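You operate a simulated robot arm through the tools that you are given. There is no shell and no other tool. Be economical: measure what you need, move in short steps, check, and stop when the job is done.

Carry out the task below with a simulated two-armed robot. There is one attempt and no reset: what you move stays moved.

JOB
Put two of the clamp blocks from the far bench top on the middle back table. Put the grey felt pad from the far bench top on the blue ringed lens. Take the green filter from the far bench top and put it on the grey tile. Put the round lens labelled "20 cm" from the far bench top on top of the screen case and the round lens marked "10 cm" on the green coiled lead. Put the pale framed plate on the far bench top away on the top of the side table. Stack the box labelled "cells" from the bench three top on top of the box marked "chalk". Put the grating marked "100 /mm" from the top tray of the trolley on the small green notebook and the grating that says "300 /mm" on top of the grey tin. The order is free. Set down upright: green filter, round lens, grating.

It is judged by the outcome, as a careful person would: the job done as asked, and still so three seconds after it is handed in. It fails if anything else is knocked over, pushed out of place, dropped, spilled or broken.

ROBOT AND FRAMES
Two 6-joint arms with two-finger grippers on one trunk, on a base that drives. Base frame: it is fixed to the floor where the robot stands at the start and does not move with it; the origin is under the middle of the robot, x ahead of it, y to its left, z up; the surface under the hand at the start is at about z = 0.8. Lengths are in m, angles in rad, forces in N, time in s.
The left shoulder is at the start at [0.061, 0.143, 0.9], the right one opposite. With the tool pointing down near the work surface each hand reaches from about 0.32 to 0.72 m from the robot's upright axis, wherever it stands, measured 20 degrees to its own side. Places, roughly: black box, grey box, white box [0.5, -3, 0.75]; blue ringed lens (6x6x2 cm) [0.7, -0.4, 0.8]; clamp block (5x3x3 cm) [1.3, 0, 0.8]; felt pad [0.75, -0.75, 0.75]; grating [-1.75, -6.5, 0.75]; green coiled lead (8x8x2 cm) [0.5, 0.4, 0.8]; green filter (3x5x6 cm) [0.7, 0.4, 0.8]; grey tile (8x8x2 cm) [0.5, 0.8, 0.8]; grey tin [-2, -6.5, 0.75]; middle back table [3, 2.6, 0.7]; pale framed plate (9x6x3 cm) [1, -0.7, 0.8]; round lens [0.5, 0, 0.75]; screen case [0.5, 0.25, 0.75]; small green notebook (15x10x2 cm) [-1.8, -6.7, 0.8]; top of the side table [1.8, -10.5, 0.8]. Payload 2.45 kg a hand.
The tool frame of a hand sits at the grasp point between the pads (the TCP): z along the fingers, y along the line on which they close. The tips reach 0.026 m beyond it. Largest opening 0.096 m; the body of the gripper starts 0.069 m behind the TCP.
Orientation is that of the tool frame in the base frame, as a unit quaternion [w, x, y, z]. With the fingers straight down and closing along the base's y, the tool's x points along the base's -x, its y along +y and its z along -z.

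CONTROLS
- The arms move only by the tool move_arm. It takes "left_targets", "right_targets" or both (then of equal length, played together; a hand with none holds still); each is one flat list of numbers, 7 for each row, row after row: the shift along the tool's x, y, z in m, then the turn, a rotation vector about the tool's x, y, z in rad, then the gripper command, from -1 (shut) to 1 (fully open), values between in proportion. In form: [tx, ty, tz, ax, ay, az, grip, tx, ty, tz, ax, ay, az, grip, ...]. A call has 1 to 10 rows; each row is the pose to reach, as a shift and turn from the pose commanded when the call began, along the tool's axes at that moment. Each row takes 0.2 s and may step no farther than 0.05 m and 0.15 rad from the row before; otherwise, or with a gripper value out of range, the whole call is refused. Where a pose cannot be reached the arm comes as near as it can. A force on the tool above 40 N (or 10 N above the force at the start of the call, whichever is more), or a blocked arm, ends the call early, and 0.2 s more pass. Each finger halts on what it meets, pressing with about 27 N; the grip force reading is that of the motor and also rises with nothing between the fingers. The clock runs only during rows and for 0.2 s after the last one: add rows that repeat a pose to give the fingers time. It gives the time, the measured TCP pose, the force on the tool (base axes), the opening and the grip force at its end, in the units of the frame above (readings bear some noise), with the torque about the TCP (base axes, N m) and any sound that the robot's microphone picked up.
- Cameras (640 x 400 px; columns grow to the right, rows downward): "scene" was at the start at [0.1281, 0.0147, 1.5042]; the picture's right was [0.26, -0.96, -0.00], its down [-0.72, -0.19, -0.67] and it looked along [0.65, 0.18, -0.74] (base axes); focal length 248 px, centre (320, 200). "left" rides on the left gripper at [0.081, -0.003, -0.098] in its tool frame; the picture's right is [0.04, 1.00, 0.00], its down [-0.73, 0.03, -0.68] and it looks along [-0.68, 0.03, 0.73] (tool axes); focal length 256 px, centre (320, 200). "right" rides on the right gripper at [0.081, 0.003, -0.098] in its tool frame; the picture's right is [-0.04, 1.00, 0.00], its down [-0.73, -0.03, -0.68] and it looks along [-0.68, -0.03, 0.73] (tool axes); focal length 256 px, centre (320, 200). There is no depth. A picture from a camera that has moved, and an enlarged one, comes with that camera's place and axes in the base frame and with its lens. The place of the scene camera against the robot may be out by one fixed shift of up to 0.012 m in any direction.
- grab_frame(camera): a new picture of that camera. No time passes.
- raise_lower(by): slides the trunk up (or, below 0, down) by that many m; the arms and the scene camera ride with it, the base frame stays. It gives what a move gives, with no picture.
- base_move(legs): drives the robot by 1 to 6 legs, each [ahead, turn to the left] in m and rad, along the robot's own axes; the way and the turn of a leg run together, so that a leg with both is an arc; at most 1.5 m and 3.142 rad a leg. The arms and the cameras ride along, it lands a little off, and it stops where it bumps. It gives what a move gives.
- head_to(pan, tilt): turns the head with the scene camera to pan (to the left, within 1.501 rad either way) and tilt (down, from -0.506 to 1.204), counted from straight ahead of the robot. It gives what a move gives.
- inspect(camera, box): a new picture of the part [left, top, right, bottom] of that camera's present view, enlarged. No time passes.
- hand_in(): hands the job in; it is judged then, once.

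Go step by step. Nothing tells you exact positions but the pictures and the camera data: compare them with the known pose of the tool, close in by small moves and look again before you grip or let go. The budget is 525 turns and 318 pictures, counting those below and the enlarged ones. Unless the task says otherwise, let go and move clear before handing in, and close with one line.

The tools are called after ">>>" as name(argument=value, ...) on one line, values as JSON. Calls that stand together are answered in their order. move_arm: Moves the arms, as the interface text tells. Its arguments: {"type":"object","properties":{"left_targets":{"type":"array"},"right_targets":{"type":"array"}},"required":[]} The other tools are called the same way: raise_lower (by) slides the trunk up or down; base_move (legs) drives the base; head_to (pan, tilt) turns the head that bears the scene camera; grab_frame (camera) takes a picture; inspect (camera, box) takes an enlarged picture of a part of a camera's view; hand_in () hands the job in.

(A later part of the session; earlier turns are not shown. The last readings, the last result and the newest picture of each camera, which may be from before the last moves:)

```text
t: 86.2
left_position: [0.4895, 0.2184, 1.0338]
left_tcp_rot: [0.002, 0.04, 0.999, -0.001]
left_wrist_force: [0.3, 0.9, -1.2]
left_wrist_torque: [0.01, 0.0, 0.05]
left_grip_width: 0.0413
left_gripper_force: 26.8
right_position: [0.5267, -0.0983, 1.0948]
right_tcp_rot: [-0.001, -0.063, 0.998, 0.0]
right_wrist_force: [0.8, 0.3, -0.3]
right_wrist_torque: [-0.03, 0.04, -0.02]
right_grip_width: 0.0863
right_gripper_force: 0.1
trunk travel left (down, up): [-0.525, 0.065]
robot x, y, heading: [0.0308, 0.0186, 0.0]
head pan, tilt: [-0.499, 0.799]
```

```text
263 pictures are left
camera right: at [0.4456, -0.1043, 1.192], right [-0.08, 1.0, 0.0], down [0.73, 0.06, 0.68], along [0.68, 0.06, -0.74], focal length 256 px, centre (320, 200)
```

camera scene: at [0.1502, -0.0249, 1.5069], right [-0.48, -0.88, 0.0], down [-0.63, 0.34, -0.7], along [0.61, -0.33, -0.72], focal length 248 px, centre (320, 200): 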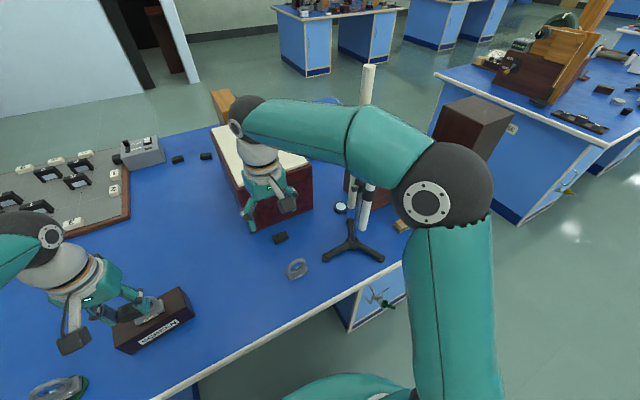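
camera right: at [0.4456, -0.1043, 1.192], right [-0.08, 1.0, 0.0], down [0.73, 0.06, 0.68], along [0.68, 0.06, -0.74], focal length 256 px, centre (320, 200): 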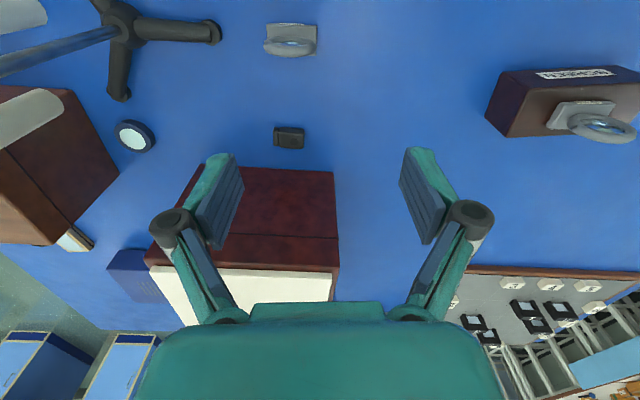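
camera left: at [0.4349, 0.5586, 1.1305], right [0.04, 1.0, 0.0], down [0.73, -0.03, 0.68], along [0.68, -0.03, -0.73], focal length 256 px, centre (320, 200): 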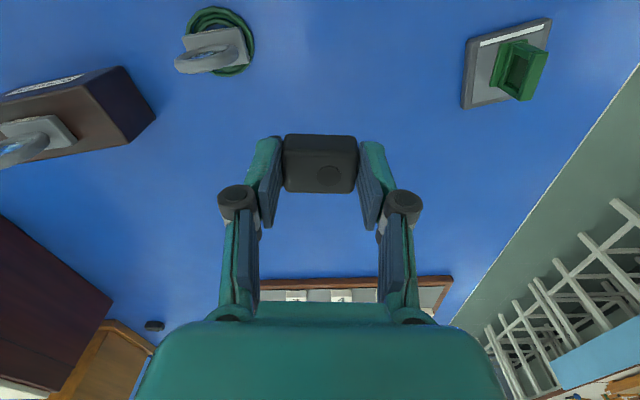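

Clamp block two is at about (0.656, -0.136). I'll move the right hand over it.

>>> move_arm(right_targets=[-0.025, -0.01, 0.03, 0, 0, 0, 1, -0.05, -0.02, 0.06, 0, 0, 0, 1, -0.075, -0.03, 0.09, 0, 0, 0, 1, -0.1, -0.042, 0.12, 0, 0, 0, 1, -0.123, -0.054, 0.15, 0, 0, 0, 1])

>>> grab_frame(camera="right")

```text
t: 87.4
left_position: [0.4901, 0.2163, 1.0335]
left_tcp_rot: [0.001, 0.041, 0.999, -0.001]
left_wrist_force: [0.7, -0.6, -0.9]
left_wrist_torque: [0.04, 0.02, 0.02]
left_grip_width: 0.0413
left_gripper_force: 26.8
right_position: [0.6584, -0.1363, 0.942]
right_tcp_rot: [-0.002, -0.063, 0.998, 0.001]
right_wrist_force: [0.7, -0.5, 0.9]
right_wrist_torque: [-0.02, 0.05, -0.03]
right_grip_width: 0.0955
right_gripper_force: 0.1
trunk travel left (down, up): [-0.525, 0.065]
robot x, y, heading: [0.0246, 0.0201, 0.002]
head pan, tilt: [-0.499, 0.799]
```

```text
262 pictures are left
camera right: at [0.5782, -0.143, 1.0392], right [-0.09, 1.0, 0.0], down [0.73, 0.06, 0.68], along [0.68, 0.06, -0.74], focal length 256 px, centre (320, 200)
```

right: 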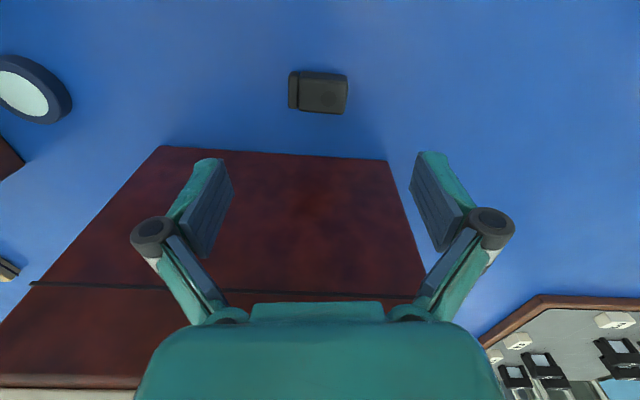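

>>> move_arm(right_targets=[0, -0.001, 0.035, 0, 0, 0, 1, 0, -0.001, 0.07, 0, 0, 0, 1, 0, -0.001, 0.106, 0, 0, 0, 1, 0, -0.001, 0.106, 0, 0, 0, 0.4, 0, -0.001, 0.106, 0, 0, 0, 0, 0, -0.001, 0.106, 0, 0, 0, -0.5, 0, -0.001, 0.106, 0, 0, 0, -0.5])

>>> move_arm(right_targets=[0, 0, -0.04, 0, 0, 0, -0.5, 0.01, 0, -0.08, 0, 0, 0, -0.5, 0.03, 0, -0.12, 0, 0, 0, -0.5, 0.06, 0.0, -0.15, 0, 0, 0, -0.5, 0.09, 0.0, -0.18, 0, 0, 0, -0.5, 0.12, 0.0, -0.2, 0, 0, 0, -0.5])

>>> grab_frame(camera="right")

```text
t: 89.0
left_position: [0.4901, 0.2177, 1.034]
left_tcp_rot: [0.001, 0.041, 0.999, -0.001]
left_wrist_force: [-0.9, -0.2, -1.6]
left_wrist_torque: [0.01, 0.01, 0.01]
left_grip_width: 0.0413
left_gripper_force: 26.8
right_position: [0.657, -0.1372, 0.8377]
right_tcp_rot: [0.0, -0.063, 0.998, 0.0]
right_wrist_force: [0.7, 0.4, 0.6]
right_wrist_torque: [0.04, -0.04, -0.05]
right_grip_width: 0.0415
right_gripper_force: 27.1
trunk travel left (down, up): [-0.525, 0.065]
robot x, y, heading: [0.0262, 0.022, 0.005]
head pan, tilt: [-0.499, 0.799]
```

```text
t: 90.4
left_position: [0.4875, 0.2171, 1.0336]
left_tcp_rot: [0.002, 0.04, 0.999, -0.001]
left_wrist_force: [-1.1, -0.4, -1.0]
left_wrist_torque: [-0.03, 0.0, -0.05]
left_grip_width: 0.0415
left_gripper_force: 27.1
right_position: [0.5376, -0.1509, 1.0403]
right_tcp_rot: [-0.001, -0.063, 0.998, 0.0]
right_wrist_force: [-0.5, 0.6, -1.4]
right_wrist_torque: [-0.03, 0.01, 0.02]
right_grip_width: 0.0416
right_gripper_force: 26.7
trunk travel left (down, up): [-0.525, 0.065]
robot x, y, heading: [0.0254, 0.0218, 0.005]
head pan, tilt: [-0.499, 0.799]
```

```text
261 pictures are left
camera right: at [0.4558, -0.1597, 1.1366], right [-0.08, 1.0, 0.0], down [0.73, 0.06, 0.68], along [0.68, 0.06, -0.73], focal length 256 px, centre (320, 200)
```

right: 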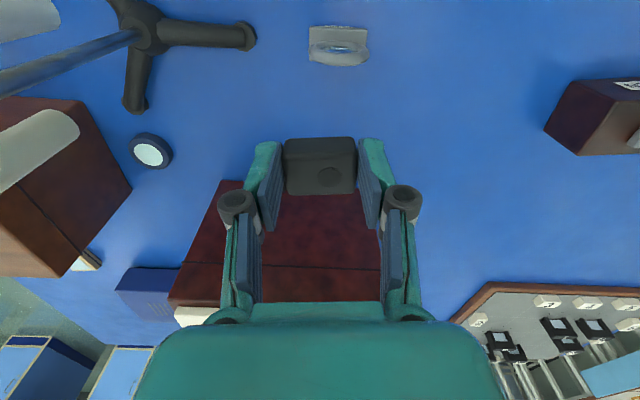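

Both clamp blocks are held. I'll look toward the back tables to plan the drive.

>>> head_to(pan=0.75, tilt=0.25)

>>> grab_frame(camera="scene")

>>> inspect(camera="scene", box=[200, 100, 460, 260])

```text
t: 91.8
left_position: [0.4889, 0.2184, 1.0337]
left_tcp_rot: [0.001, 0.04, 0.999, -0.001]
left_wrist_force: [1.6, 0.4, -0.9]
left_wrist_torque: [0.05, 0.02, 0.01]
left_grip_width: 0.0415
left_gripper_force: 26.9
right_position: [0.5388, -0.1523, 1.0391]
right_tcp_rot: [-0.001, -0.062, 0.998, 0.0]
right_wrist_force: [0.7, 0.0, -1.4]
right_wrist_torque: [0.01, 0.02, 0.01]
right_grip_width: 0.0413
right_gripper_force: 27.0
trunk travel left (down, up): [-0.525, 0.065]
robot x, y, heading: [0.0261, 0.0187, 0.008]
head pan, tilt: [0.75, 0.25]
```

```text
260 pictures are left
camera scene: at [0.1475, 0.0771, 1.5561], right [0.68, -0.73, 0.0], down [-0.18, -0.17, -0.97], along [0.71, 0.66, -0.25], focal length 248 px, centre (320, 200)
```

scene: 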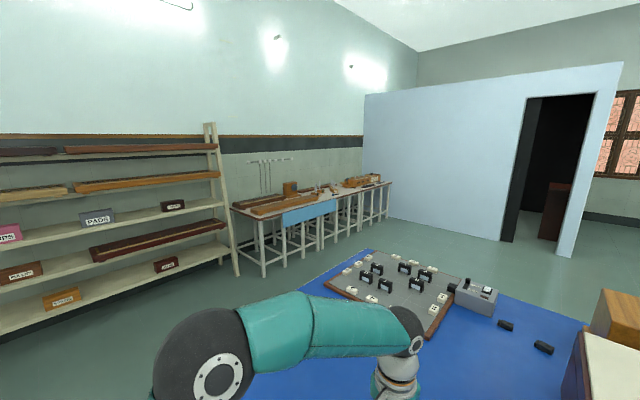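

```text
2.46 times, centred on (330, 180) of scene
camera zoom: at [0.1475, 0.0771, 1.5561], right [0.68, -0.73, 0.0], down [-0.18, -0.17, -0.97], along [0.71, 0.66, -0.25], focal length 612 px, centre (295, 249)
```

zoom: 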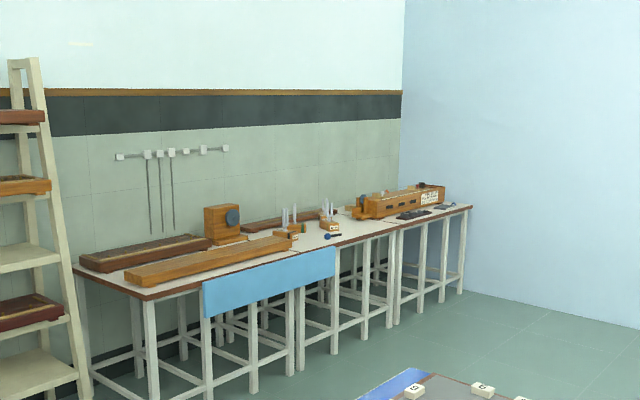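

The middle back table spans roughly x 2.4–3.3, with its front edge at y≈2.15. I'll drive around the left end of the bench.

>>> base_move(legs=[[-0.3, 0], [0, 0.785], [0, 0.785], [1.5, 0], [0.1, 0], [0, -0.785]])

>>> base_move(legs=[[0, -0.785]])

>>> head_to(pan=0.4, tilt=0.4)

>>> grab_frame(camera="scene")

```text
t: 97.8
left_position: [-0.3433, 0.5243, 1.0349]
left_tcp_rot: [0.003, -0.573, 0.819, -0.002]
left_wrist_force: [0.0, 1.1, -1.7]
left_wrist_torque: [0.01, -0.09, -0.01]
left_grip_width: 0.0416
left_gripper_force: 27.1
right_position: [0.028, 0.4721, 1.0404]
right_tcp_rot: [0.0, -0.655, 0.756, -0.002]
right_wrist_force: [-0.3, 0.4, -1.0]
right_wrist_torque: [-0.05, -0.06, 0.0]
right_grip_width: 0.0414
right_gripper_force: 26.9
trunk travel left (down, up): [-0.525, 0.065]
robot x, y, heading: [-0.218, 0.0066, 1.336]
head pan, tilt: [0.75, 0.25]
stopped in leg 3: the robot was blocked; the commanded pose is now the measured one
```

```text
t: 100.5
left_position: [0.0576, 0.4605, 1.0351]
left_tcp_rot: [0.002, -0.22, 0.976, 0.0]
left_wrist_force: [0.0, -0.1, -1.7]
left_wrist_torque: [-0.01, 0.03, 0.01]
left_grip_width: 0.0415
left_gripper_force: 27.3
right_position: [0.2861, 0.1636, 1.0395]
right_tcp_rot: [-0.001, -0.319, 0.948, 0.001]
right_wrist_force: [0.2, 0.0, -1.3]
right_wrist_torque: [0.02, -0.01, 0.0]
right_grip_width: 0.0412
right_gripper_force: 26.6
trunk travel left (down, up): [-0.525, 0.065]
robot x, y, heading: [-0.2362, 0.0366, 0.566]
head pan, tilt: [0.75, 0.25]
```

```text
t: 101.3
left_position: [0.0569, 0.4621, 1.0351]
left_tcp_rot: [0.003, -0.221, 0.975, -0.001]
left_wrist_force: [0.1, -0.1, -1.3]
left_wrist_torque: [-0.04, -0.01, 0.0]
left_grip_width: 0.0413
left_gripper_force: 27.4
right_position: [0.2842, 0.1648, 1.0403]
right_tcp_rot: [0.0, -0.319, 0.948, 0.0]
right_wrist_force: [-0.3, 0.4, -1.2]
right_wrist_torque: [-0.03, -0.05, -0.03]
right_grip_width: 0.0415
right_gripper_force: 27.4
trunk travel left (down, up): [-0.525, 0.065]
robot x, y, heading: [-0.233, 0.0354, 0.563]
head pan, tilt: [0.4, 0.4]
```

```text
258 pictures are left
camera scene: at [-0.1417, 0.1405, 1.5421], right [0.82, -0.57, 0.0], down [-0.22, -0.32, -0.92], along [0.52, 0.76, -0.39], focal length 248 px, centre (320, 200)
```

scene: 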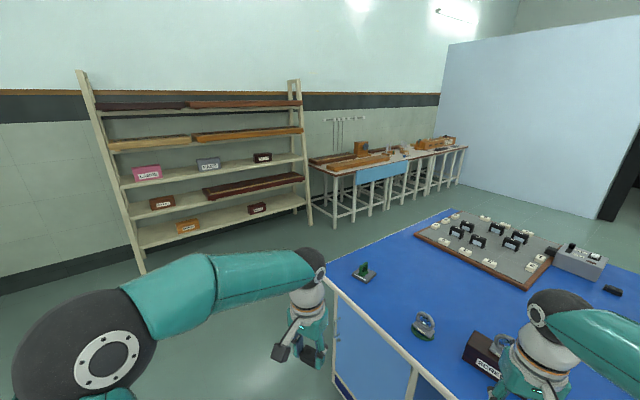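

Pure turns drift and get cut off, so I'll use smaller ones and back away first.

>>> base_move(legs=[[-0.3, 0], [0, 0.69]])

```text
t: 105.5
left_position: [-0.5338, 0.3936, 1.0351]
left_tcp_rot: [0.003, -0.537, 0.844, 0.001]
left_wrist_force: [0.1, 1.0, -0.9]
left_wrist_torque: [-0.05, 0.01, 0.0]
left_grip_width: 0.0413
left_gripper_force: 26.4
right_position: [-0.1694, 0.3102, 1.0401]
right_tcp_rot: [0.0, -0.621, 0.784, -0.001]
right_wrist_force: [0.8, -0.1, -1.6]
right_wrist_torque: [-0.01, 0.0, 0.03]
right_grip_width: 0.0415
right_gripper_force: 26.3
trunk travel left (down, up): [-0.525, 0.065]
robot x, y, heading: [-0.4622, -0.1332, 1.249]
head pan, tilt: [0.4, 0.4]
```

>>> base_move(legs=[[1.3, 0], [0.7, -1.2]])

>>> grab_frame(camera="scene")

```text
t: 115.7
left_position: [0.889, 1.8138, 1.0352]
left_tcp_rot: [0.001, 0.016, 1.0, 0.0]
left_wrist_force: [1.0, -0.7, -1.4]
left_wrist_torque: [0.07, 0.03, 0.0]
left_grip_width: 0.0416
left_gripper_force: 27.3
right_position: [0.9557, 1.4447, 1.0398]
right_tcp_rot: [-0.001, -0.087, 0.996, 0.001]
right_wrist_force: [0.4, -0.7, -0.9]
right_wrist_torque: [0.09, 0.04, 0.01]
right_grip_width: 0.0415
right_gripper_force: 26.6
trunk travel left (down, up): [-0.525, 0.065]
robot x, y, heading: [0.4306, 1.5786, 0.101]
head pan, tilt: [0.4, 0.4]
cut short: leg 2
```

```text
257 pictures are left
camera scene: at [0.5682, 1.6178, 1.5419], right [0.48, -0.88, 0.0], down [-0.34, -0.18, -0.92], along [0.81, 0.44, -0.39], focal length 248 px, centre (320, 200)
```

scene: 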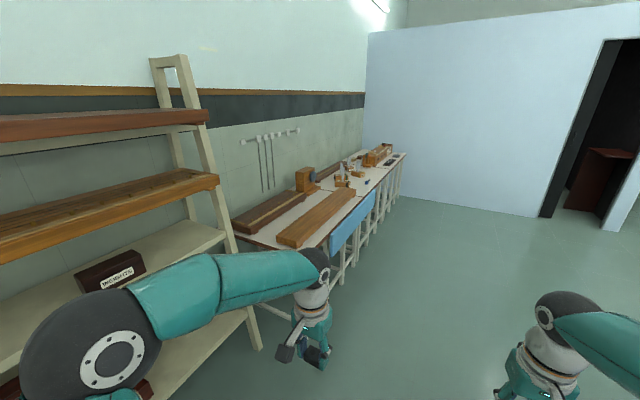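

>>> base_move(legs=[[1.25, -0.2], [1.2, 0.1]])

>>> head_to(pan=1.2, tilt=0.7)

>>> grab_frame(camera="scene")

```text
t: 127.7
left_position: [3.3295, 1.7283, 1.0355]
left_tcp_rot: [0.002, 0.055, 0.998, -0.001]
left_wrist_force: [0.8, 0.3, -1.0]
left_wrist_torque: [0.02, 0.0, 0.01]
left_grip_width: 0.0414
left_gripper_force: 26.7
right_position: [3.3684, 1.3545, 1.0408]
right_tcp_rot: [-0.002, -0.048, 0.999, 0.0]
right_wrist_force: [-0.1, -0.8, -0.8]
right_wrist_torque: [-0.01, 0.04, -0.02]
right_grip_width: 0.0412
right_gripper_force: 26.9
trunk travel left (down, up): [-0.525, 0.065]
robot x, y, heading: [2.8524, 1.5294, 0.017]
head pan, tilt: [0.4, 0.4]
```

```text
t: 128.9
left_position: [3.3288, 1.7281, 1.0365]
left_tcp_rot: [0.002, 0.055, 0.998, -0.001]
left_wrist_force: [-0.6, 0.2, -0.9]
left_wrist_torque: [0.02, 0.03, 0.0]
left_grip_width: 0.0417
left_gripper_force: 26.8
right_position: [3.3685, 1.3563, 1.0418]
right_tcp_rot: [-0.001, -0.048, 0.999, 0.0]
right_wrist_force: [-1.1, -0.5, -1.6]
right_wrist_torque: [-0.02, -0.01, -0.02]
right_grip_width: 0.0412
right_gripper_force: 27.3
trunk travel left (down, up): [-0.525, 0.065]
robot x, y, heading: [2.8559, 1.5279, 0.019]
head pan, tilt: [1.201, 0.7]
```

```text
256 pictures are left
camera scene: at [2.9377, 1.5998, 1.5153], right [0.94, -0.34, 0.0], down [-0.22, -0.6, -0.76], along [0.26, 0.72, -0.64], focal length 248 px, centre (320, 200)
```

scene: 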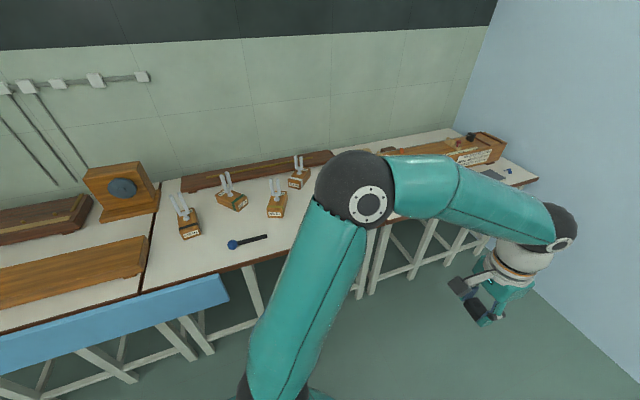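

The middle table has free space at about x 3.05–3.4, y 2.3–2.45. I'll line up in front of it.

>>> base_move(legs=[[0.27, 0], [0, 0.78]])

>>> base_move(legs=[[0, 0.77]])

>>> head_to(pan=0.0, tilt=0.8)

>>> grab_frame(camera="scene")

```text
t: 133.1
left_position: [3.3243, 2.0043, 1.0376]
left_tcp_rot: [0.002, -0.327, 0.945, 0.0]
left_wrist_force: [0.1, -0.3, -1.0]
left_wrist_torque: [0.0, 0.02, 0.01]
left_grip_width: 0.0414
left_gripper_force: 26.3
right_position: [3.6136, 1.767, 1.0405]
right_tcp_rot: [-0.001, -0.423, 0.906, -0.001]
right_wrist_force: [0.5, 0.3, -1.1]
right_wrist_torque: [-0.04, 0.01, 0.02]
right_grip_width: 0.0413
right_gripper_force: 26.8
trunk travel left (down, up): [-0.525, 0.065]
robot x, y, heading: [3.1529, 1.5057, 0.792]
head pan, tilt: [1.201, 0.7]
```

```text
t: 135.8
left_position: [2.927, 1.9836, 1.038]
left_tcp_rot: [0.002, -0.659, 0.752, 0.001]
left_wrist_force: [-0.4, 0.1, -1.4]
left_wrist_torque: [-0.02, -0.02, -0.01]
left_grip_width: 0.0414
left_gripper_force: 26.7
right_position: [3.2984, 2.0146, 1.0408]
right_tcp_rot: [0.0, 0.733, -0.68, 0.0]
right_wrist_force: [0.0, 0.6, -0.6]
right_wrist_torque: [0.0, 0.03, 0.02]
right_grip_width: 0.0415
right_gripper_force: 26.3
trunk travel left (down, up): [-0.525, 0.065]
robot x, y, heading: [3.1899, 1.5049, 1.563]
head pan, tilt: [1.201, 0.7]
```

```text
t: 137.2
left_position: [2.9263, 1.9826, 1.0372]
left_tcp_rot: [0.003, -0.659, 0.752, 0.001]
left_wrist_force: [0.2, 0.0, -1.1]
left_wrist_torque: [-0.01, -0.02, 0.03]
left_grip_width: 0.0414
left_gripper_force: 27.2
right_position: [3.2995, 2.0134, 1.0429]
right_tcp_rot: [0.001, 0.734, -0.68, 0.001]
right_wrist_force: [-0.7, 0.2, -0.8]
right_wrist_torque: [-0.04, -0.03, 0.0]
right_grip_width: 0.0412
right_gripper_force: 27.2
trunk travel left (down, up): [-0.525, 0.065]
robot x, y, heading: [3.1933, 1.5036, 1.553]
head pan, tilt: [0.0, 0.799]
```

```text
255 pictures are left
camera scene: at [3.1819, 1.6417, 1.507], right [1.0, -0.01, 0.0], down [-0.01, -0.72, -0.7], along [0.01, 0.7, -0.72], focal length 248 px, centre (320, 200)
```

scene: 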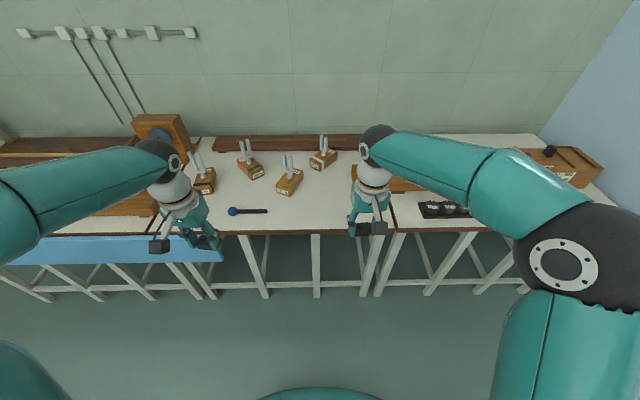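

>>> base_move(legs=[[0.3, 0]])

>>> grab_frame(camera="left")

>>> grab_frame(camera="right")

```text
t: 139.2
left_position: [2.9281, 2.2777, 1.0376]
left_tcp_rot: [0.002, -0.661, 0.751, 0.001]
left_wrist_force: [0.0, 0.3, -1.4]
left_wrist_torque: [-0.04, -0.02, 0.01]
left_grip_width: 0.0414
left_gripper_force: 27.1
right_position: [3.3017, 2.3093, 1.0413]
right_tcp_rot: [0.001, 0.735, -0.678, 0.001]
right_wrist_force: [-0.3, 0.2, -1.5]
right_wrist_torque: [-0.02, 0.01, 0.01]
right_grip_width: 0.0414
right_gripper_force: 27.1
trunk travel left (down, up): [-0.525, 0.065]
robot x, y, heading: [3.1955, 1.8, 1.566]
head pan, tilt: [0.0, 0.799]
```

```text
254 pictures are left
camera left: at [2.9214, 2.1956, 1.1334], right [-1.0, 0.09, 0.0], down [0.06, 0.73, 0.68], along [0.06, 0.68, -0.73], focal length 256 px, centre (320, 200)
```

left: 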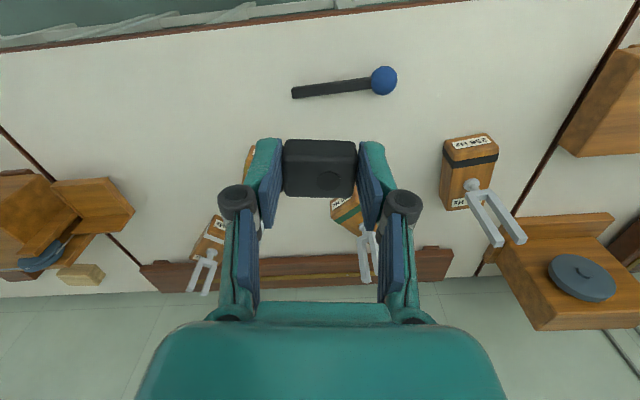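

```text
253 pictures are left
camera right: at [3.3046, 2.2283, 1.1392], right [-1.0, -0.04, 0.0], down [-0.03, 0.74, 0.68], along [-0.03, 0.68, -0.74], focal length 256 px, centre (320, 200)
```

right: 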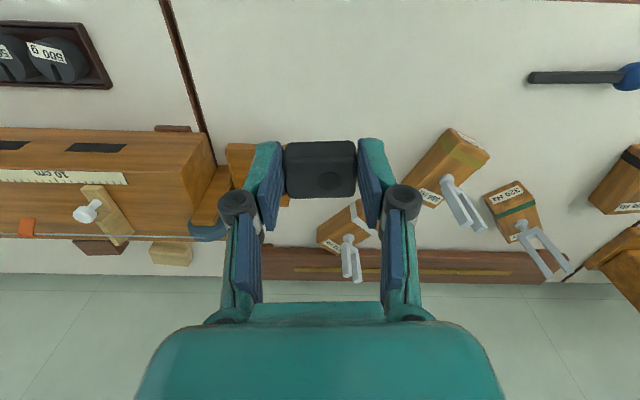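

>>> move_arm(left_targets=[-0.015, -0.036, 0, 0, 0, 0, -0.5, -0.03, -0.072, 0, 0, 0, 0, -0.5, -0.05, -0.108, 0, 0, 0, 0, -0.5, -0.069, -0.144, 0.02, 0, 0, 0, -0.5, -0.069, -0.144, 0.06, 0, 0, 0, -0.5, -0.069, -0.144, 0.1, 0, 0, 0, -0.5, -0.069, -0.144, 0.14, 0, 0, 0, -0.5, -0.069, -0.144, 0.18, 0, 0, 0, -0.5, -0.069, -0.144, 0.22, 0, 0, 0, -0.5], right_targets=[-0.01, -0.006, 0, 0, 0, 0, -0.5, -0.019, -0.012, 0, 0, 0, 0, -0.5, -0.019, -0.012, 0, 0, 0, 0, -0.5, -0.019, -0.012, 0.02, 0, 0, 0, -0.5, -0.019, -0.012, 0.06, 0, 0, 0, -0.5, -0.019, -0.012, 0.1, 0, 0, 0, -0.5, -0.019, -0.012, 0.14, 0, 0, 0, -0.5, -0.019, -0.012, 0.18, 0, 0, 0, -0.5, -0.019, -0.012, 0.22, 0, 0, 0, -0.5])

>>> grab_frame(camera="left")

>>> grab_frame(camera="right")

```text
t: 141.2
left_position: [3.0807, 2.3315, 0.8184]
left_tcp_rot: [0.003, -0.661, 0.75, 0.001]
left_wrist_force: [0.4, 0.5, -0.8]
left_wrist_torque: [-0.02, 0.01, -0.03]
left_grip_width: 0.0413
left_gripper_force: 27.1
right_position: [3.3133, 2.3287, 0.8199]
right_tcp_rot: [0.001, 0.735, -0.678, 0.0]
right_wrist_force: [-0.2, 0.1, -1.1]
right_wrist_torque: [0.01, -0.03, -0.01]
right_grip_width: 0.0412
right_gripper_force: 26.9
trunk travel left (down, up): [-0.525, 0.065]
robot x, y, heading: [3.1929, 1.8046, 1.565]
head pan, tilt: [0.0, 0.799]
```

```text
252 pictures are left
camera left: at [3.0743, 2.249, 0.9155], right [-1.0, 0.09, 0.0], down [0.06, 0.73, 0.68], along [0.06, 0.68, -0.73], focal length 256 px, centre (320, 200)
```

left: 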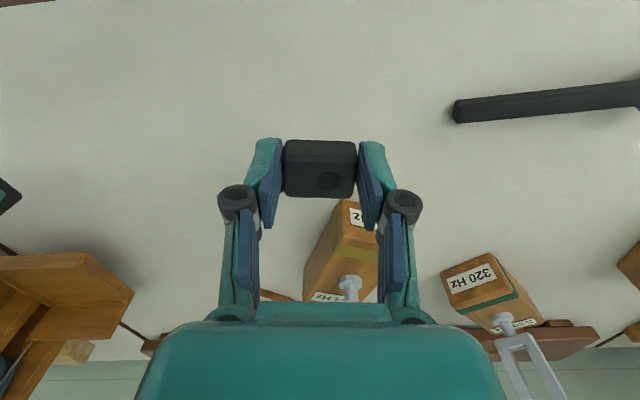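

```text
251 pictures are left
camera right: at [3.3162, 2.2484, 0.9184], right [-1.0, -0.04, 0.0], down [-0.03, 0.74, 0.68], along [-0.03, 0.68, -0.74], focal length 256 px, centre (320, 200)
```

right: 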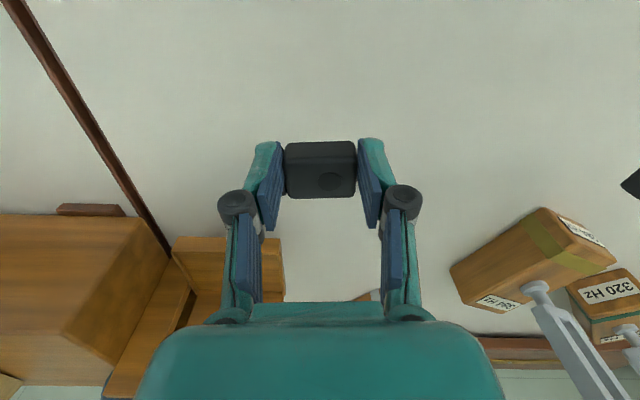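

The left hand is a bit close to a fork box, so I'll ease it back 2 cm and lower both.

>>> move_arm(left_targets=[0.02, 0, 0, 0, 0, 0, -0.5, 0.02, 0, 0.02, 0, 0, 0, -0.5, 0.02, 0, 0.03, 0, 0, 0, -0.5, 0.02, 0, 0.034, 0, 0, 0, -0.5, 0.02, 0, 0.038, 0, 0, 0, -0.5], right_targets=[0.01, 0, 0, 0, 0, 0, -0.5, 0.01, 0, 0.02, 0, 0, 0, -0.5, 0.01, 0, 0.03, 0, 0, 0, -0.5, 0.01, 0, 0.034, 0, 0, 0, -0.5, 0.01, 0, 0.038, 0, 0, 0, -0.5])

>>> grab_frame(camera="right")

```text
t: 142.4
left_position: [3.0788, 2.3079, 0.7809]
left_tcp_rot: [0.004, -0.661, 0.75, 0.001]
left_wrist_force: [-0.7, -1.0, -1.2]
left_wrist_torque: [0.01, -0.02, -0.02]
left_grip_width: 0.0415
left_gripper_force: 27.1
right_position: [3.3124, 2.3179, 0.7846]
right_tcp_rot: [0.001, 0.735, -0.679, 0.001]
right_wrist_force: [0.0, 0.4, -0.8]
right_wrist_torque: [0.0, 0.01, 0.02]
right_grip_width: 0.0414
right_gripper_force: 27.4
trunk travel left (down, up): [-0.525, 0.065]
robot x, y, heading: [3.1945, 1.8034, 1.566]
head pan, tilt: [0.0, 0.799]
```

```text
250 pictures are left
camera right: at [3.3156, 2.2366, 0.8808], right [-1.0, -0.04, 0.0], down [-0.03, 0.73, 0.68], along [-0.03, 0.68, -0.74], focal length 256 px, centre (320, 200)
```

right: 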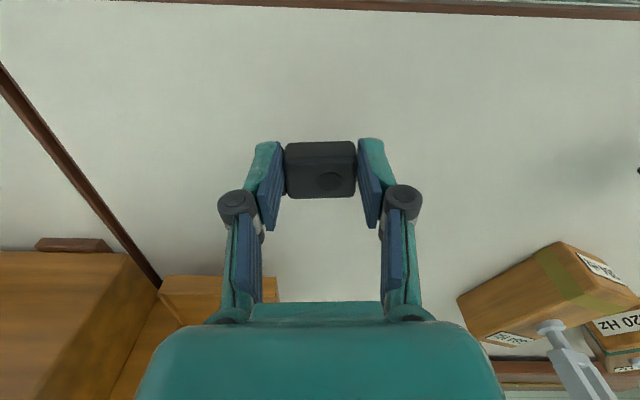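

>>> move_arm(left_targets=[0, 0, 0.004, 0, 0, 0, -0.5, 0, 0, 0.008, 0, 0, 0, -0.5, 0, 0, 0.011, 0, 0, 0, -0.5, 0, 0, 0.014, 0, 0, 0, -0.5], right_targets=[0, 0, 0.004, 0, 0, 0, -0.5, 0, 0, 0.008, 0, 0, 0, -0.5, 0, 0, 0.012, 0, 0, 0, -0.5, 0, 0, 0.016, 0, 0, 0, -0.5])

```text
t: 143.4
left_position: [3.0774, 2.308, 0.7668]
left_tcp_rot: [0.003, -0.66, 0.751, 0.0]
left_wrist_force: [-0.2, 0.2, -0.3]
left_wrist_torque: [0.0, -0.01, -0.01]
left_grip_width: 0.0415
left_gripper_force: 26.2
right_position: [3.3127, 2.3189, 0.7685]
right_tcp_rot: [0.0, 0.734, -0.679, 0.0]
right_wrist_force: [-1.0, 0.4, -1.2]
right_wrist_torque: [0.0, -0.05, -0.01]
right_grip_width: 0.0413
right_gripper_force: 27.0
trunk travel left (down, up): [-0.525, 0.065]
robot x, y, heading: [3.1937, 1.8035, 1.566]
head pan, tilt: [0.0, 0.799]
```

>>> move_arm(left_targets=[0, 0, 0.003, 0, 0, 0, -0.5, 0, 0, 0.006, 0, 0, 0, -0.5, 0, 0, 0.009, 0, 0, 0, -0.5], right_targets=[0, 0, 0.003, 0, 0, 0, -0.5, 0, 0, 0.006, 0, 0, 0, -0.5, 0, 0, 0.009, 0, 0, 0, -0.5])

>>> grab_frame(camera="right")

```text
t: 144.2
left_position: [3.0787, 2.308, 0.7576]
left_tcp_rot: [0.002, -0.66, 0.751, 0.001]
left_wrist_force: [0.2, 0.4, -1.2]
left_wrist_torque: [-0.04, 0.0, -0.01]
left_grip_width: 0.0414
left_gripper_force: 27.1
right_position: [3.3133, 2.3179, 0.7599]
right_tcp_rot: [0.001, 0.734, -0.679, 0.001]
right_wrist_force: [-0.9, -0.2, -1.3]
right_wrist_torque: [0.01, 0.0, -0.02]
right_grip_width: 0.0415
right_gripper_force: 26.6
trunk travel left (down, up): [-0.525, 0.065]
robot x, y, heading: [3.1935, 1.798, 1.566]
head pan, tilt: [0.0, 0.799]
```

```text
249 pictures are left
camera right: at [3.3162, 2.2369, 0.8571], right [-1.0, -0.04, 0.0], down [-0.03, 0.73, 0.68], along [-0.03, 0.68, -0.74], focal length 256 px, centre (320, 200)
```

right: 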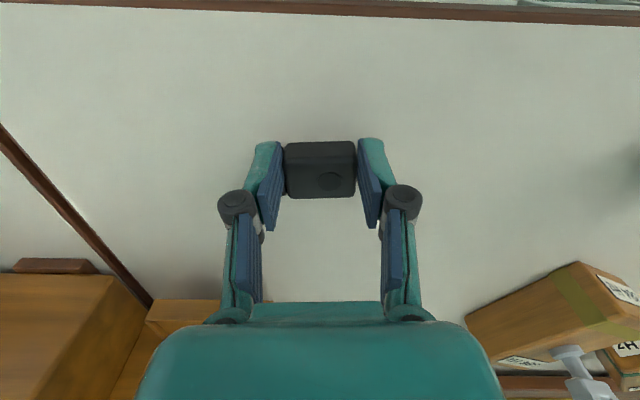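

>>> move_arm(left_targets=[0, 0, 0.003, 0, 0, 0, -0.5, 0, 0, 0.006, 0, 0, 0, -0.5, 0, 0, 0.009, 0, 0, 0, -0.5], right_targets=[0, 0, 0.003, 0, 0, 0, -0.5, 0, 0, 0.006, 0, 0, 0, -0.5, 0, 0, 0.009, 0, 0, 0, -0.5])

```text
t: 145.0
left_position: [3.0782, 2.3086, 0.751]
left_tcp_rot: [0.005, -0.661, 0.75, 0.003]
left_wrist_force: [0.5, 0.2, 19.2]
left_wrist_torque: [0.07, 0.0, 0.01]
left_grip_width: 0.0418
left_gripper_force: 26.8
right_position: [3.3124, 2.3172, 0.7535]
right_tcp_rot: [-0.002, 0.734, -0.679, -0.001]
right_wrist_force: [0.3, 0.7, 19.0]
right_wrist_torque: [0.13, 0.01, 0.02]
right_grip_width: 0.0417
right_gripper_force: 27.0
trunk travel left (down, up): [-0.525, 0.065]
robot x, y, heading: [3.1909, 1.8025, 1.562]
head pan, tilt: [0.0, 0.799]
```

Both blocks are touching the table. I'll release and rise.

>>> move_arm(left_targets=[0, 0, -0.002, 0, 0, 0, -0.5, 0, 0, -0.002, 0, 0, 0, 0.1, 0, 0, -0.002, 0, 0, 0, 0.4, 0, 0, -0.002, 0, 0, 0, 0.5, 0, 0, -0.04, 0, 0, 0, 0.5, 0, 0, -0.08, 0, 0, 0, 0.5, 0, 0, -0.12, 0, 0, 0, 0.5, 0, 0, -0.16, 0, 0, 0, 0.5], right_targets=[0, 0, -0.002, 0, 0, 0, -0.5, 0, 0, -0.002, 0, 0, 0, 0.1, 0, 0, -0.002, 0, 0, 0, 0.4, 0, 0, -0.002, 0, 0, 0, 0.5, 0, 0, -0.04, 0, 0, 0, 0.5, 0, 0, -0.08, 0, 0, 0, 0.5, 0, 0, -0.12, 0, 0, 0, 0.5, 0, 0, -0.16, 0, 0, 0, 0.5])

>>> move_arm(left_targets=[0, 0, -0.05, 0, 0, 0, 0.5, 0, 0, -0.1, 0, 0, 0, 0.5, 0.04, 0.02, -0.12, 0, 0, 0, 0.5], right_targets=[0, 0, -0.05, 0, 0, 0, 0.5, 0, 0, -0.1, 0, 0, 0, 0.5, 0.04, 0, -0.12, 0, 0, 0, 0.5])

>>> grab_frame(camera="scene")

```text
t: 146.8
left_position: [3.0771, 2.3075, 0.9095]
left_tcp_rot: [0.003, -0.661, 0.75, 0.001]
left_wrist_force: [-0.6, 0.3, 0.1]
left_wrist_torque: [0.01, 0.01, 0.01]
left_grip_width: 0.072
left_gripper_force: 0.1
right_position: [3.3112, 2.3183, 0.9144]
right_tcp_rot: [0.0, 0.735, -0.678, 0.001]
right_wrist_force: [-0.6, -0.6, 0.5]
right_wrist_torque: [0.01, 0.02, 0.0]
right_grip_width: 0.0722
right_gripper_force: 0.0
trunk travel left (down, up): [-0.525, 0.065]
robot x, y, heading: [3.198, 1.7959, 1.564]
head pan, tilt: [0.0, 0.799]
```

```text
t: 147.6
left_position: [3.0496, 2.2683, 1.0313]
left_tcp_rot: [0.003, -0.661, 0.751, 0.002]
left_wrist_force: [-0.7, -0.5, -0.4]
left_wrist_torque: [0.07, 0.01, -0.01]
left_grip_width: 0.072
left_gripper_force: 0.0
right_position: [3.3158, 2.2751, 1.035]
right_tcp_rot: [-0.001, 0.734, -0.679, -0.001]
right_wrist_force: [-0.6, 0.0, 0.0]
right_wrist_torque: [0.09, -0.01, -0.01]
right_grip_width: 0.0723
right_gripper_force: 0.1
trunk travel left (down, up): [-0.525, 0.065]
robot x, y, heading: [3.195, 1.8022, 1.562]
head pan, tilt: [0.0, 0.799]
```

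```text
248 pictures are left
camera scene: at [3.1847, 1.9303, 1.5077], right [1.0, -0.01, 0.0], down [0.0, -0.71, -0.7], along [0.01, 0.7, -0.71], focal length 248 px, centre (320, 200)
```

scene: 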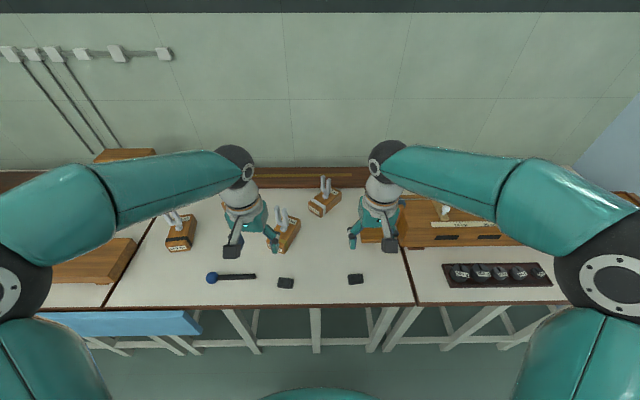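

Both clamp blocks are on the middle table. I'll back off and turn toward the far side of the bench to find the felt pad and the plate.

>>> base_move(legs=[[-0.35, 0], [0, -0.75]])

>>> base_move(legs=[[0, -0.75]])

>>> head_to(pan=-1.4, tilt=0.3)

>>> grab_frame(camera="scene")

```text
t: 152.2
left_position: [3.4131, 1.8865, 1.0278]
left_tcp_rot: [0.003, -0.334, 0.943, 0.0]
left_wrist_force: [-0.6, 0.4, -0.1]
left_wrist_torque: [0.01, -0.04, 0.0]
left_grip_width: 0.0718
left_gripper_force: 0.1
right_position: [3.6078, 1.7097, 1.0306]
right_tcp_rot: [0.0, -0.429, 0.903, 0.0]
right_wrist_force: [-0.6, 1.0, -0.7]
right_wrist_torque: [0.0, 0.01, 0.03]
right_grip_width: 0.0718
right_gripper_force: 0.1
trunk travel left (down, up): [-0.525, 0.065]
robot x, y, heading: [3.166, 1.469, 0.804]
head pan, tilt: [0.0, 0.799]
```

```text
t: 154.8
left_position: [3.6341, 1.6059, 1.0282]
left_tcp_rot: [0.001, 0.036, 0.999, -0.001]
left_wrist_force: [-0.1, 0.1, -0.1]
left_wrist_torque: [0.0, 0.01, -0.05]
left_grip_width: 0.072
left_gripper_force: 0.0
right_position: [3.6543, 1.3428, 1.031]
right_tcp_rot: [-0.001, -0.067, 0.998, 0.0]
right_wrist_force: [0.7, 0.3, -0.4]
right_wrist_torque: [0.01, 0.05, 0.03]
right_grip_width: 0.0718
right_gripper_force: 0.0
trunk travel left (down, up): [-0.525, 0.065]
robot x, y, heading: [3.1663, 1.5038, 0.061]
head pan, tilt: [0.0, 0.799]
```

```text
t: 156.3
left_position: [3.6329, 1.607, 1.0298]
left_tcp_rot: [0.002, 0.036, 0.999, 0.0]
left_wrist_force: [0.9, 0.7, 0.9]
left_wrist_torque: [0.01, 0.02, -0.01]
left_grip_width: 0.0718
left_gripper_force: 0.1
right_position: [3.6537, 1.3438, 1.0319]
right_tcp_rot: [0.0, -0.067, 0.998, 0.0]
right_wrist_force: [-0.1, -0.5, -0.2]
right_wrist_torque: [0.03, 0.02, 0.03]
right_grip_width: 0.0719
right_gripper_force: 0.1
trunk travel left (down, up): [-0.525, 0.065]
robot x, y, heading: [3.1664, 1.5032, 0.058]
head pan, tilt: [-1.4, 0.3]
```

```text
247 pictures are left
camera scene: at [3.2394, 1.4114, 1.5514], right [-0.97, -0.23, 0.0], down [-0.07, 0.29, -0.96], along [0.22, -0.93, -0.3], focal length 248 px, centre (320, 200)
```

scene: 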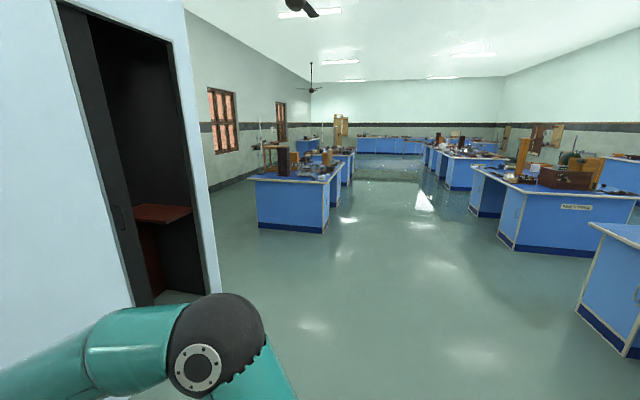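

>>> base_move(legs=[[0, -0.7]])

>>> base_move(legs=[[0, -0.7]])

>>> base_move(legs=[[0, -0.62]])

>>> head_to(pan=0, tilt=0.4)

>>> grab_frame(camera="scene")

```text
t: 158.8
left_position: [3.588, 1.2857, 1.0298]
left_tcp_rot: [0.002, 0.374, 0.928, -0.002]
left_wrist_force: [-0.3, -0.4, -0.7]
left_wrist_torque: [-0.01, -0.01, 0.01]
left_grip_width: 0.0717
left_gripper_force: 0.0
right_position: [3.4379, 1.0693, 1.0321]
right_tcp_rot: [-0.001, 0.277, 0.961, 0.001]
right_wrist_force: [0.3, -0.7, 0.2]
right_wrist_torque: [0.05, 0.0, -0.01]
right_grip_width: 0.0721
right_gripper_force: 0.0
trunk travel left (down, up): [-0.525, 0.065]
robot x, y, heading: [3.1865, 1.5291, -0.63]
head pan, tilt: [-1.4, 0.3]
```

```text
t: 161.3
left_position: [3.3376, 1.0779, 1.0309]
left_tcp_rot: [0.002, 0.668, 0.745, -0.003]
left_wrist_force: [0.6, 0.2, -0.5]
left_wrist_torque: [-0.01, 0.02, 0.03]
left_grip_width: 0.0719
left_gripper_force: 0.1
right_position: [3.084, 1.0106, 1.0333]
right_tcp_rot: [0.0, 0.588, 0.809, -0.001]
right_wrist_force: [0.2, 0.3, -0.8]
right_wrist_torque: [-0.03, 0.05, 0.02]
right_grip_width: 0.0719
right_gripper_force: 0.0
trunk travel left (down, up): [-0.525, 0.065]
robot x, y, heading: [3.2133, 1.5347, -1.325]
head pan, tilt: [-1.4, 0.3]
```

```text
t: 163.5
left_position: [3.0623, 1.0907, 1.0313]
left_tcp_rot: [0.0, 0.856, 0.517, -0.003]
left_wrist_force: [-0.1, 0.6, 0.1]
left_wrist_torque: [-0.03, 0.01, -0.02]
left_grip_width: 0.0722
left_gripper_force: 0.1
right_position: [2.8136, 1.1772, 1.0341]
right_tcp_rot: [0.0, 0.799, 0.601, 0.001]
right_wrist_force: [0.7, -0.2, 0.0]
right_wrist_torque: [0.01, 0.0, -0.01]
right_grip_width: 0.0723
right_gripper_force: 0.1
trunk travel left (down, up): [-0.525, 0.065]
robot x, y, heading: [3.2417, 1.5264, -1.919]
head pan, tilt: [-1.4, 0.3]
```

```text
t: 165.1
left_position: [3.0623, 1.0904, 1.0314]
left_tcp_rot: [0.0, 0.857, 0.516, -0.003]
left_wrist_force: [0.0, -0.3, 0.8]
left_wrist_torque: [0.02, 0.02, 0.01]
left_grip_width: 0.0721
left_gripper_force: 0.1
right_position: [2.8138, 1.177, 1.034]
right_tcp_rot: [0.0, 0.799, 0.601, 0.0]
right_wrist_force: [1.1, -0.1, -0.3]
right_wrist_torque: [0.02, 0.0, -0.01]
right_grip_width: 0.0718
right_gripper_force: 0.0
trunk travel left (down, up): [-0.525, 0.065]
robot x, y, heading: [3.2391, 1.5298, -1.918]
head pan, tilt: [0.0, 0.4]
```

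```text
246 pictures are left
camera scene: at [3.1788, 1.3763, 1.5421], right [-0.94, 0.34, 0.0], down [0.13, 0.37, -0.92], along [-0.32, -0.87, -0.39], focal length 248 px, centre (320, 200)
```

scene: 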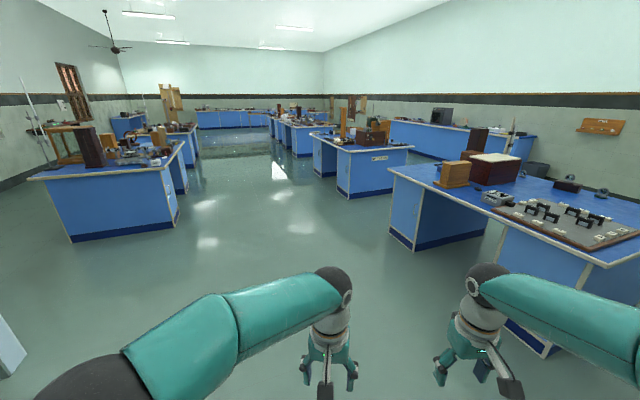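

>>> base_move(legs=[[1.5, 0], [1.05, 0]])

>>> head_to(pan=-0.7, tilt=0.5)

>>> grab_frame(camera="scene")

```text
t: 177.9
left_position: [2.1825, -1.3421, 1.0308]
left_tcp_rot: [0.001, 0.856, 0.518, -0.003]
left_wrist_force: [-0.3, -0.4, 0.8]
left_wrist_torque: [0.02, -0.01, 0.01]
left_grip_width: 0.0721
left_gripper_force: 0.0
right_position: [1.9342, -1.258, 1.0337]
right_tcp_rot: [0.0, 0.798, 0.603, 0.001]
right_wrist_force: [-0.8, -0.4, -0.7]
right_wrist_torque: [0.01, -0.03, 0.0]
right_grip_width: 0.0722
right_gripper_force: 0.0
trunk travel left (down, up): [-0.525, 0.065]
robot x, y, heading: [2.3574, -0.9062, -1.915]
head pan, tilt: [0.0, 0.4]
```

```text
t: 178.9
left_position: [2.1836, -1.3421, 1.0324]
left_tcp_rot: [0.0, 0.856, 0.517, -0.002]
left_wrist_force: [0.1, 0.6, 0.6]
left_wrist_torque: [-0.01, -0.01, 0.01]
left_grip_width: 0.0719
left_gripper_force: 0.0
right_position: [1.9348, -1.2579, 1.0338]
right_tcp_rot: [0.0, 0.798, 0.603, 0.001]
right_wrist_force: [0.3, 0.1, -0.4]
right_wrist_torque: [-0.01, 0.03, 0.01]
right_grip_width: 0.0719
right_gripper_force: 0.1
trunk travel left (down, up): [-0.525, 0.065]
robot x, y, heading: [2.3599, -0.9027, -1.919]
head pan, tilt: [-0.7, 0.499]
```

```text
245 pictures are left
camera scene: at [2.251, -1.0148, 1.533], right [-0.5, 0.86, 0.0], down [0.41, 0.24, -0.88], along [-0.76, -0.44, -0.48], focal length 248 px, centre (320, 200)
```

scene: 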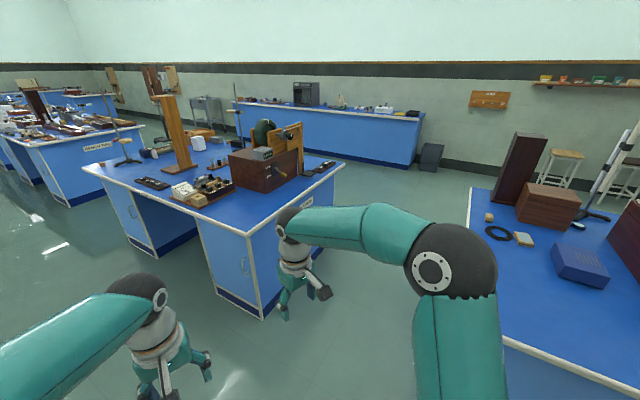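

>>> inspect(camera="scene", box=[460, 120, 640, 300])

>>> inspect(camera="scene", box=[80, 60, 360, 220])

```text
2.22 times, centred on (550, 210) of scene
camera zoom: at [2.251, -1.0148, 1.533], right [-0.5, 0.86, 0.0], down [0.41, 0.24, -0.88], along [-0.76, -0.44, -0.48], focal length 552 px, centre (-191, 178)
```

zoom: 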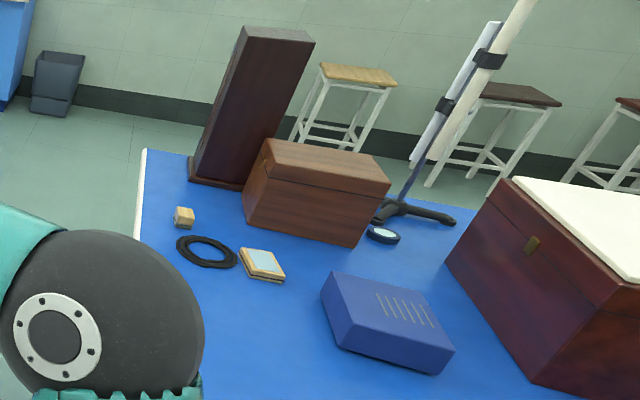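

```text
2.29 times, centred on (220, 140) of scene
camera zoom: at [2.251, -1.0148, 1.533], right [-0.5, 0.86, 0.0], down [0.41, 0.24, -0.88], along [-0.76, -0.44, -0.48], focal length 568 px, centre (549, 337)
```

zoom: 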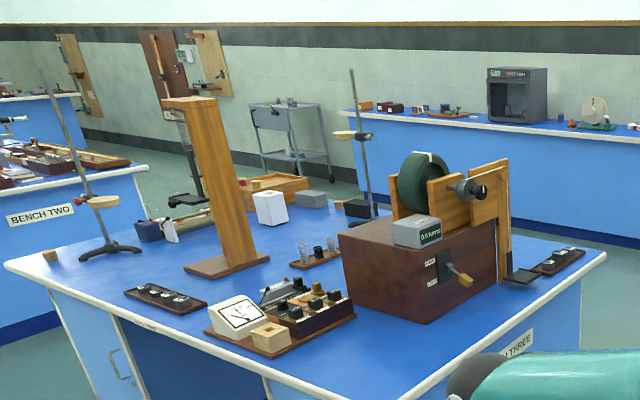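

>>> inspect(camera="scene", box=[500, 200, 550, 245])

```text
8.89 times, centred on (525, 222) of scene
camera zoom: at [2.251, -1.0148, 1.533], right [-0.5, 0.86, 0.0], down [0.41, 0.24, -0.88], along [-0.76, -0.44, -0.48], focal length 2209 px, centre (-1502, 0)
```

zoom: 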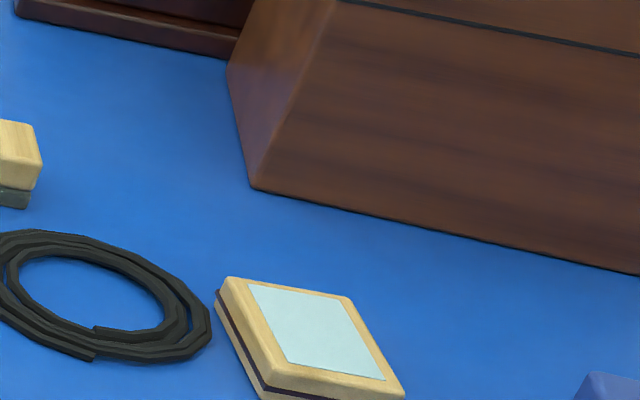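

>>> inspect(camera="scene", box=[476, 205, 506, 226])

```text
16.00 times, centred on (491, 216) of scene
camera zoom: at [2.251, -1.0148, 1.533], right [-0.5, 0.86, 0.0], down [0.41, 0.24, -0.88], along [-0.76, -0.44, -0.48], focal length 3976 px, centre (-2416, -48)
```

zoom: 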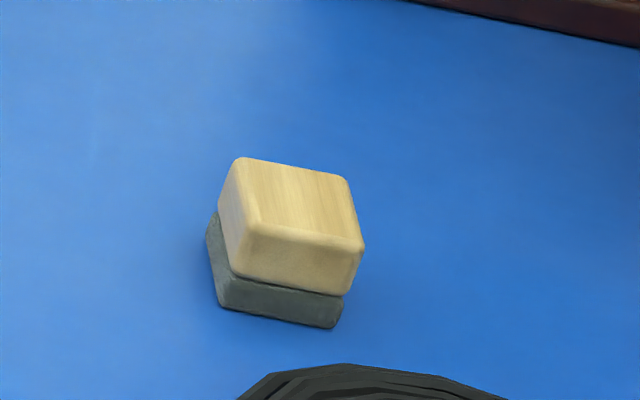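

The pale framed plate is near (0.95, -0.66) and a wood-topped felt block is near (0.81, -0.80). I'll drive into the aisle at this end of the bench.

>>> base_move(legs=[[0.9, -1.2]])

>>> head_to(pan=-0.6, tilt=0.7)

>>> grab_frame(camera="scene")

```text
t: 183.8
left_position: [1.194, -1.3876, 1.0314]
left_tcp_rot: [0.0, 0.998, -0.063, -0.002]
left_wrist_force: [-0.1, 0.5, -0.5]
left_wrist_torque: [-0.01, 0.0, -0.01]
left_grip_width: 0.0721
left_gripper_force: 0.0
right_position: [1.1863, -1.1243, 1.034]
right_tcp_rot: [0.001, 0.999, 0.04, 0.0]
right_wrist_force: [0.6, -0.5, 0.5]
right_wrist_torque: [-0.03, 0.06, -0.01]
right_grip_width: 0.0721
right_gripper_force: 0.0
trunk travel left (down, up): [-0.525, 0.065]
robot x, y, heading: [1.664, -1.427, -3.128]
head pan, tilt: [-0.7, 0.499]
cut short: leg 1
```

```text
t: 184.5
left_position: [1.1946, -1.3905, 1.0326]
left_tcp_rot: [-0.002, 0.998, -0.064, -0.003]
left_wrist_force: [-0.2, 0.1, 0.5]
left_wrist_torque: [0.02, 0.0, -0.02]
left_grip_width: 0.072
left_gripper_force: 0.1
right_position: [1.1863, -1.127, 1.0356]
right_tcp_rot: [-0.001, 0.999, 0.04, 0.0]
right_wrist_force: [0.3, -0.2, 0.2]
right_wrist_torque: [0.06, -0.01, 0.05]
right_grip_width: 0.0719
right_gripper_force: 0.1
trunk travel left (down, up): [-0.525, 0.065]
robot x, y, heading: [1.6652, -1.4313, -3.122]
head pan, tilt: [-0.6, 0.7]
```

```text
240 pictures are left
camera scene: at [1.5247, -1.3923, 1.5154], right [0.55, 0.84, 0.0], down [0.54, -0.35, -0.77], along [-0.64, 0.42, -0.64], focal length 248 px, centre (320, 200)
```

scene: 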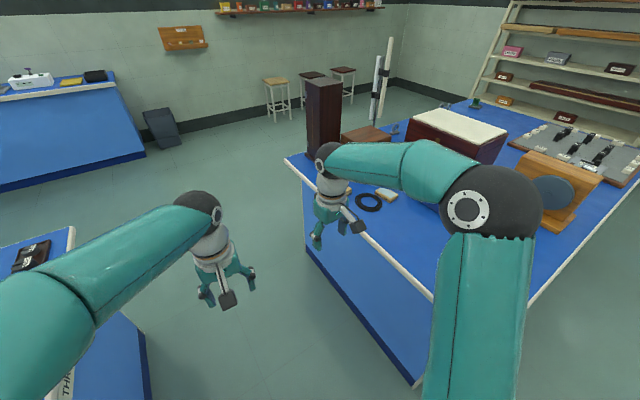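

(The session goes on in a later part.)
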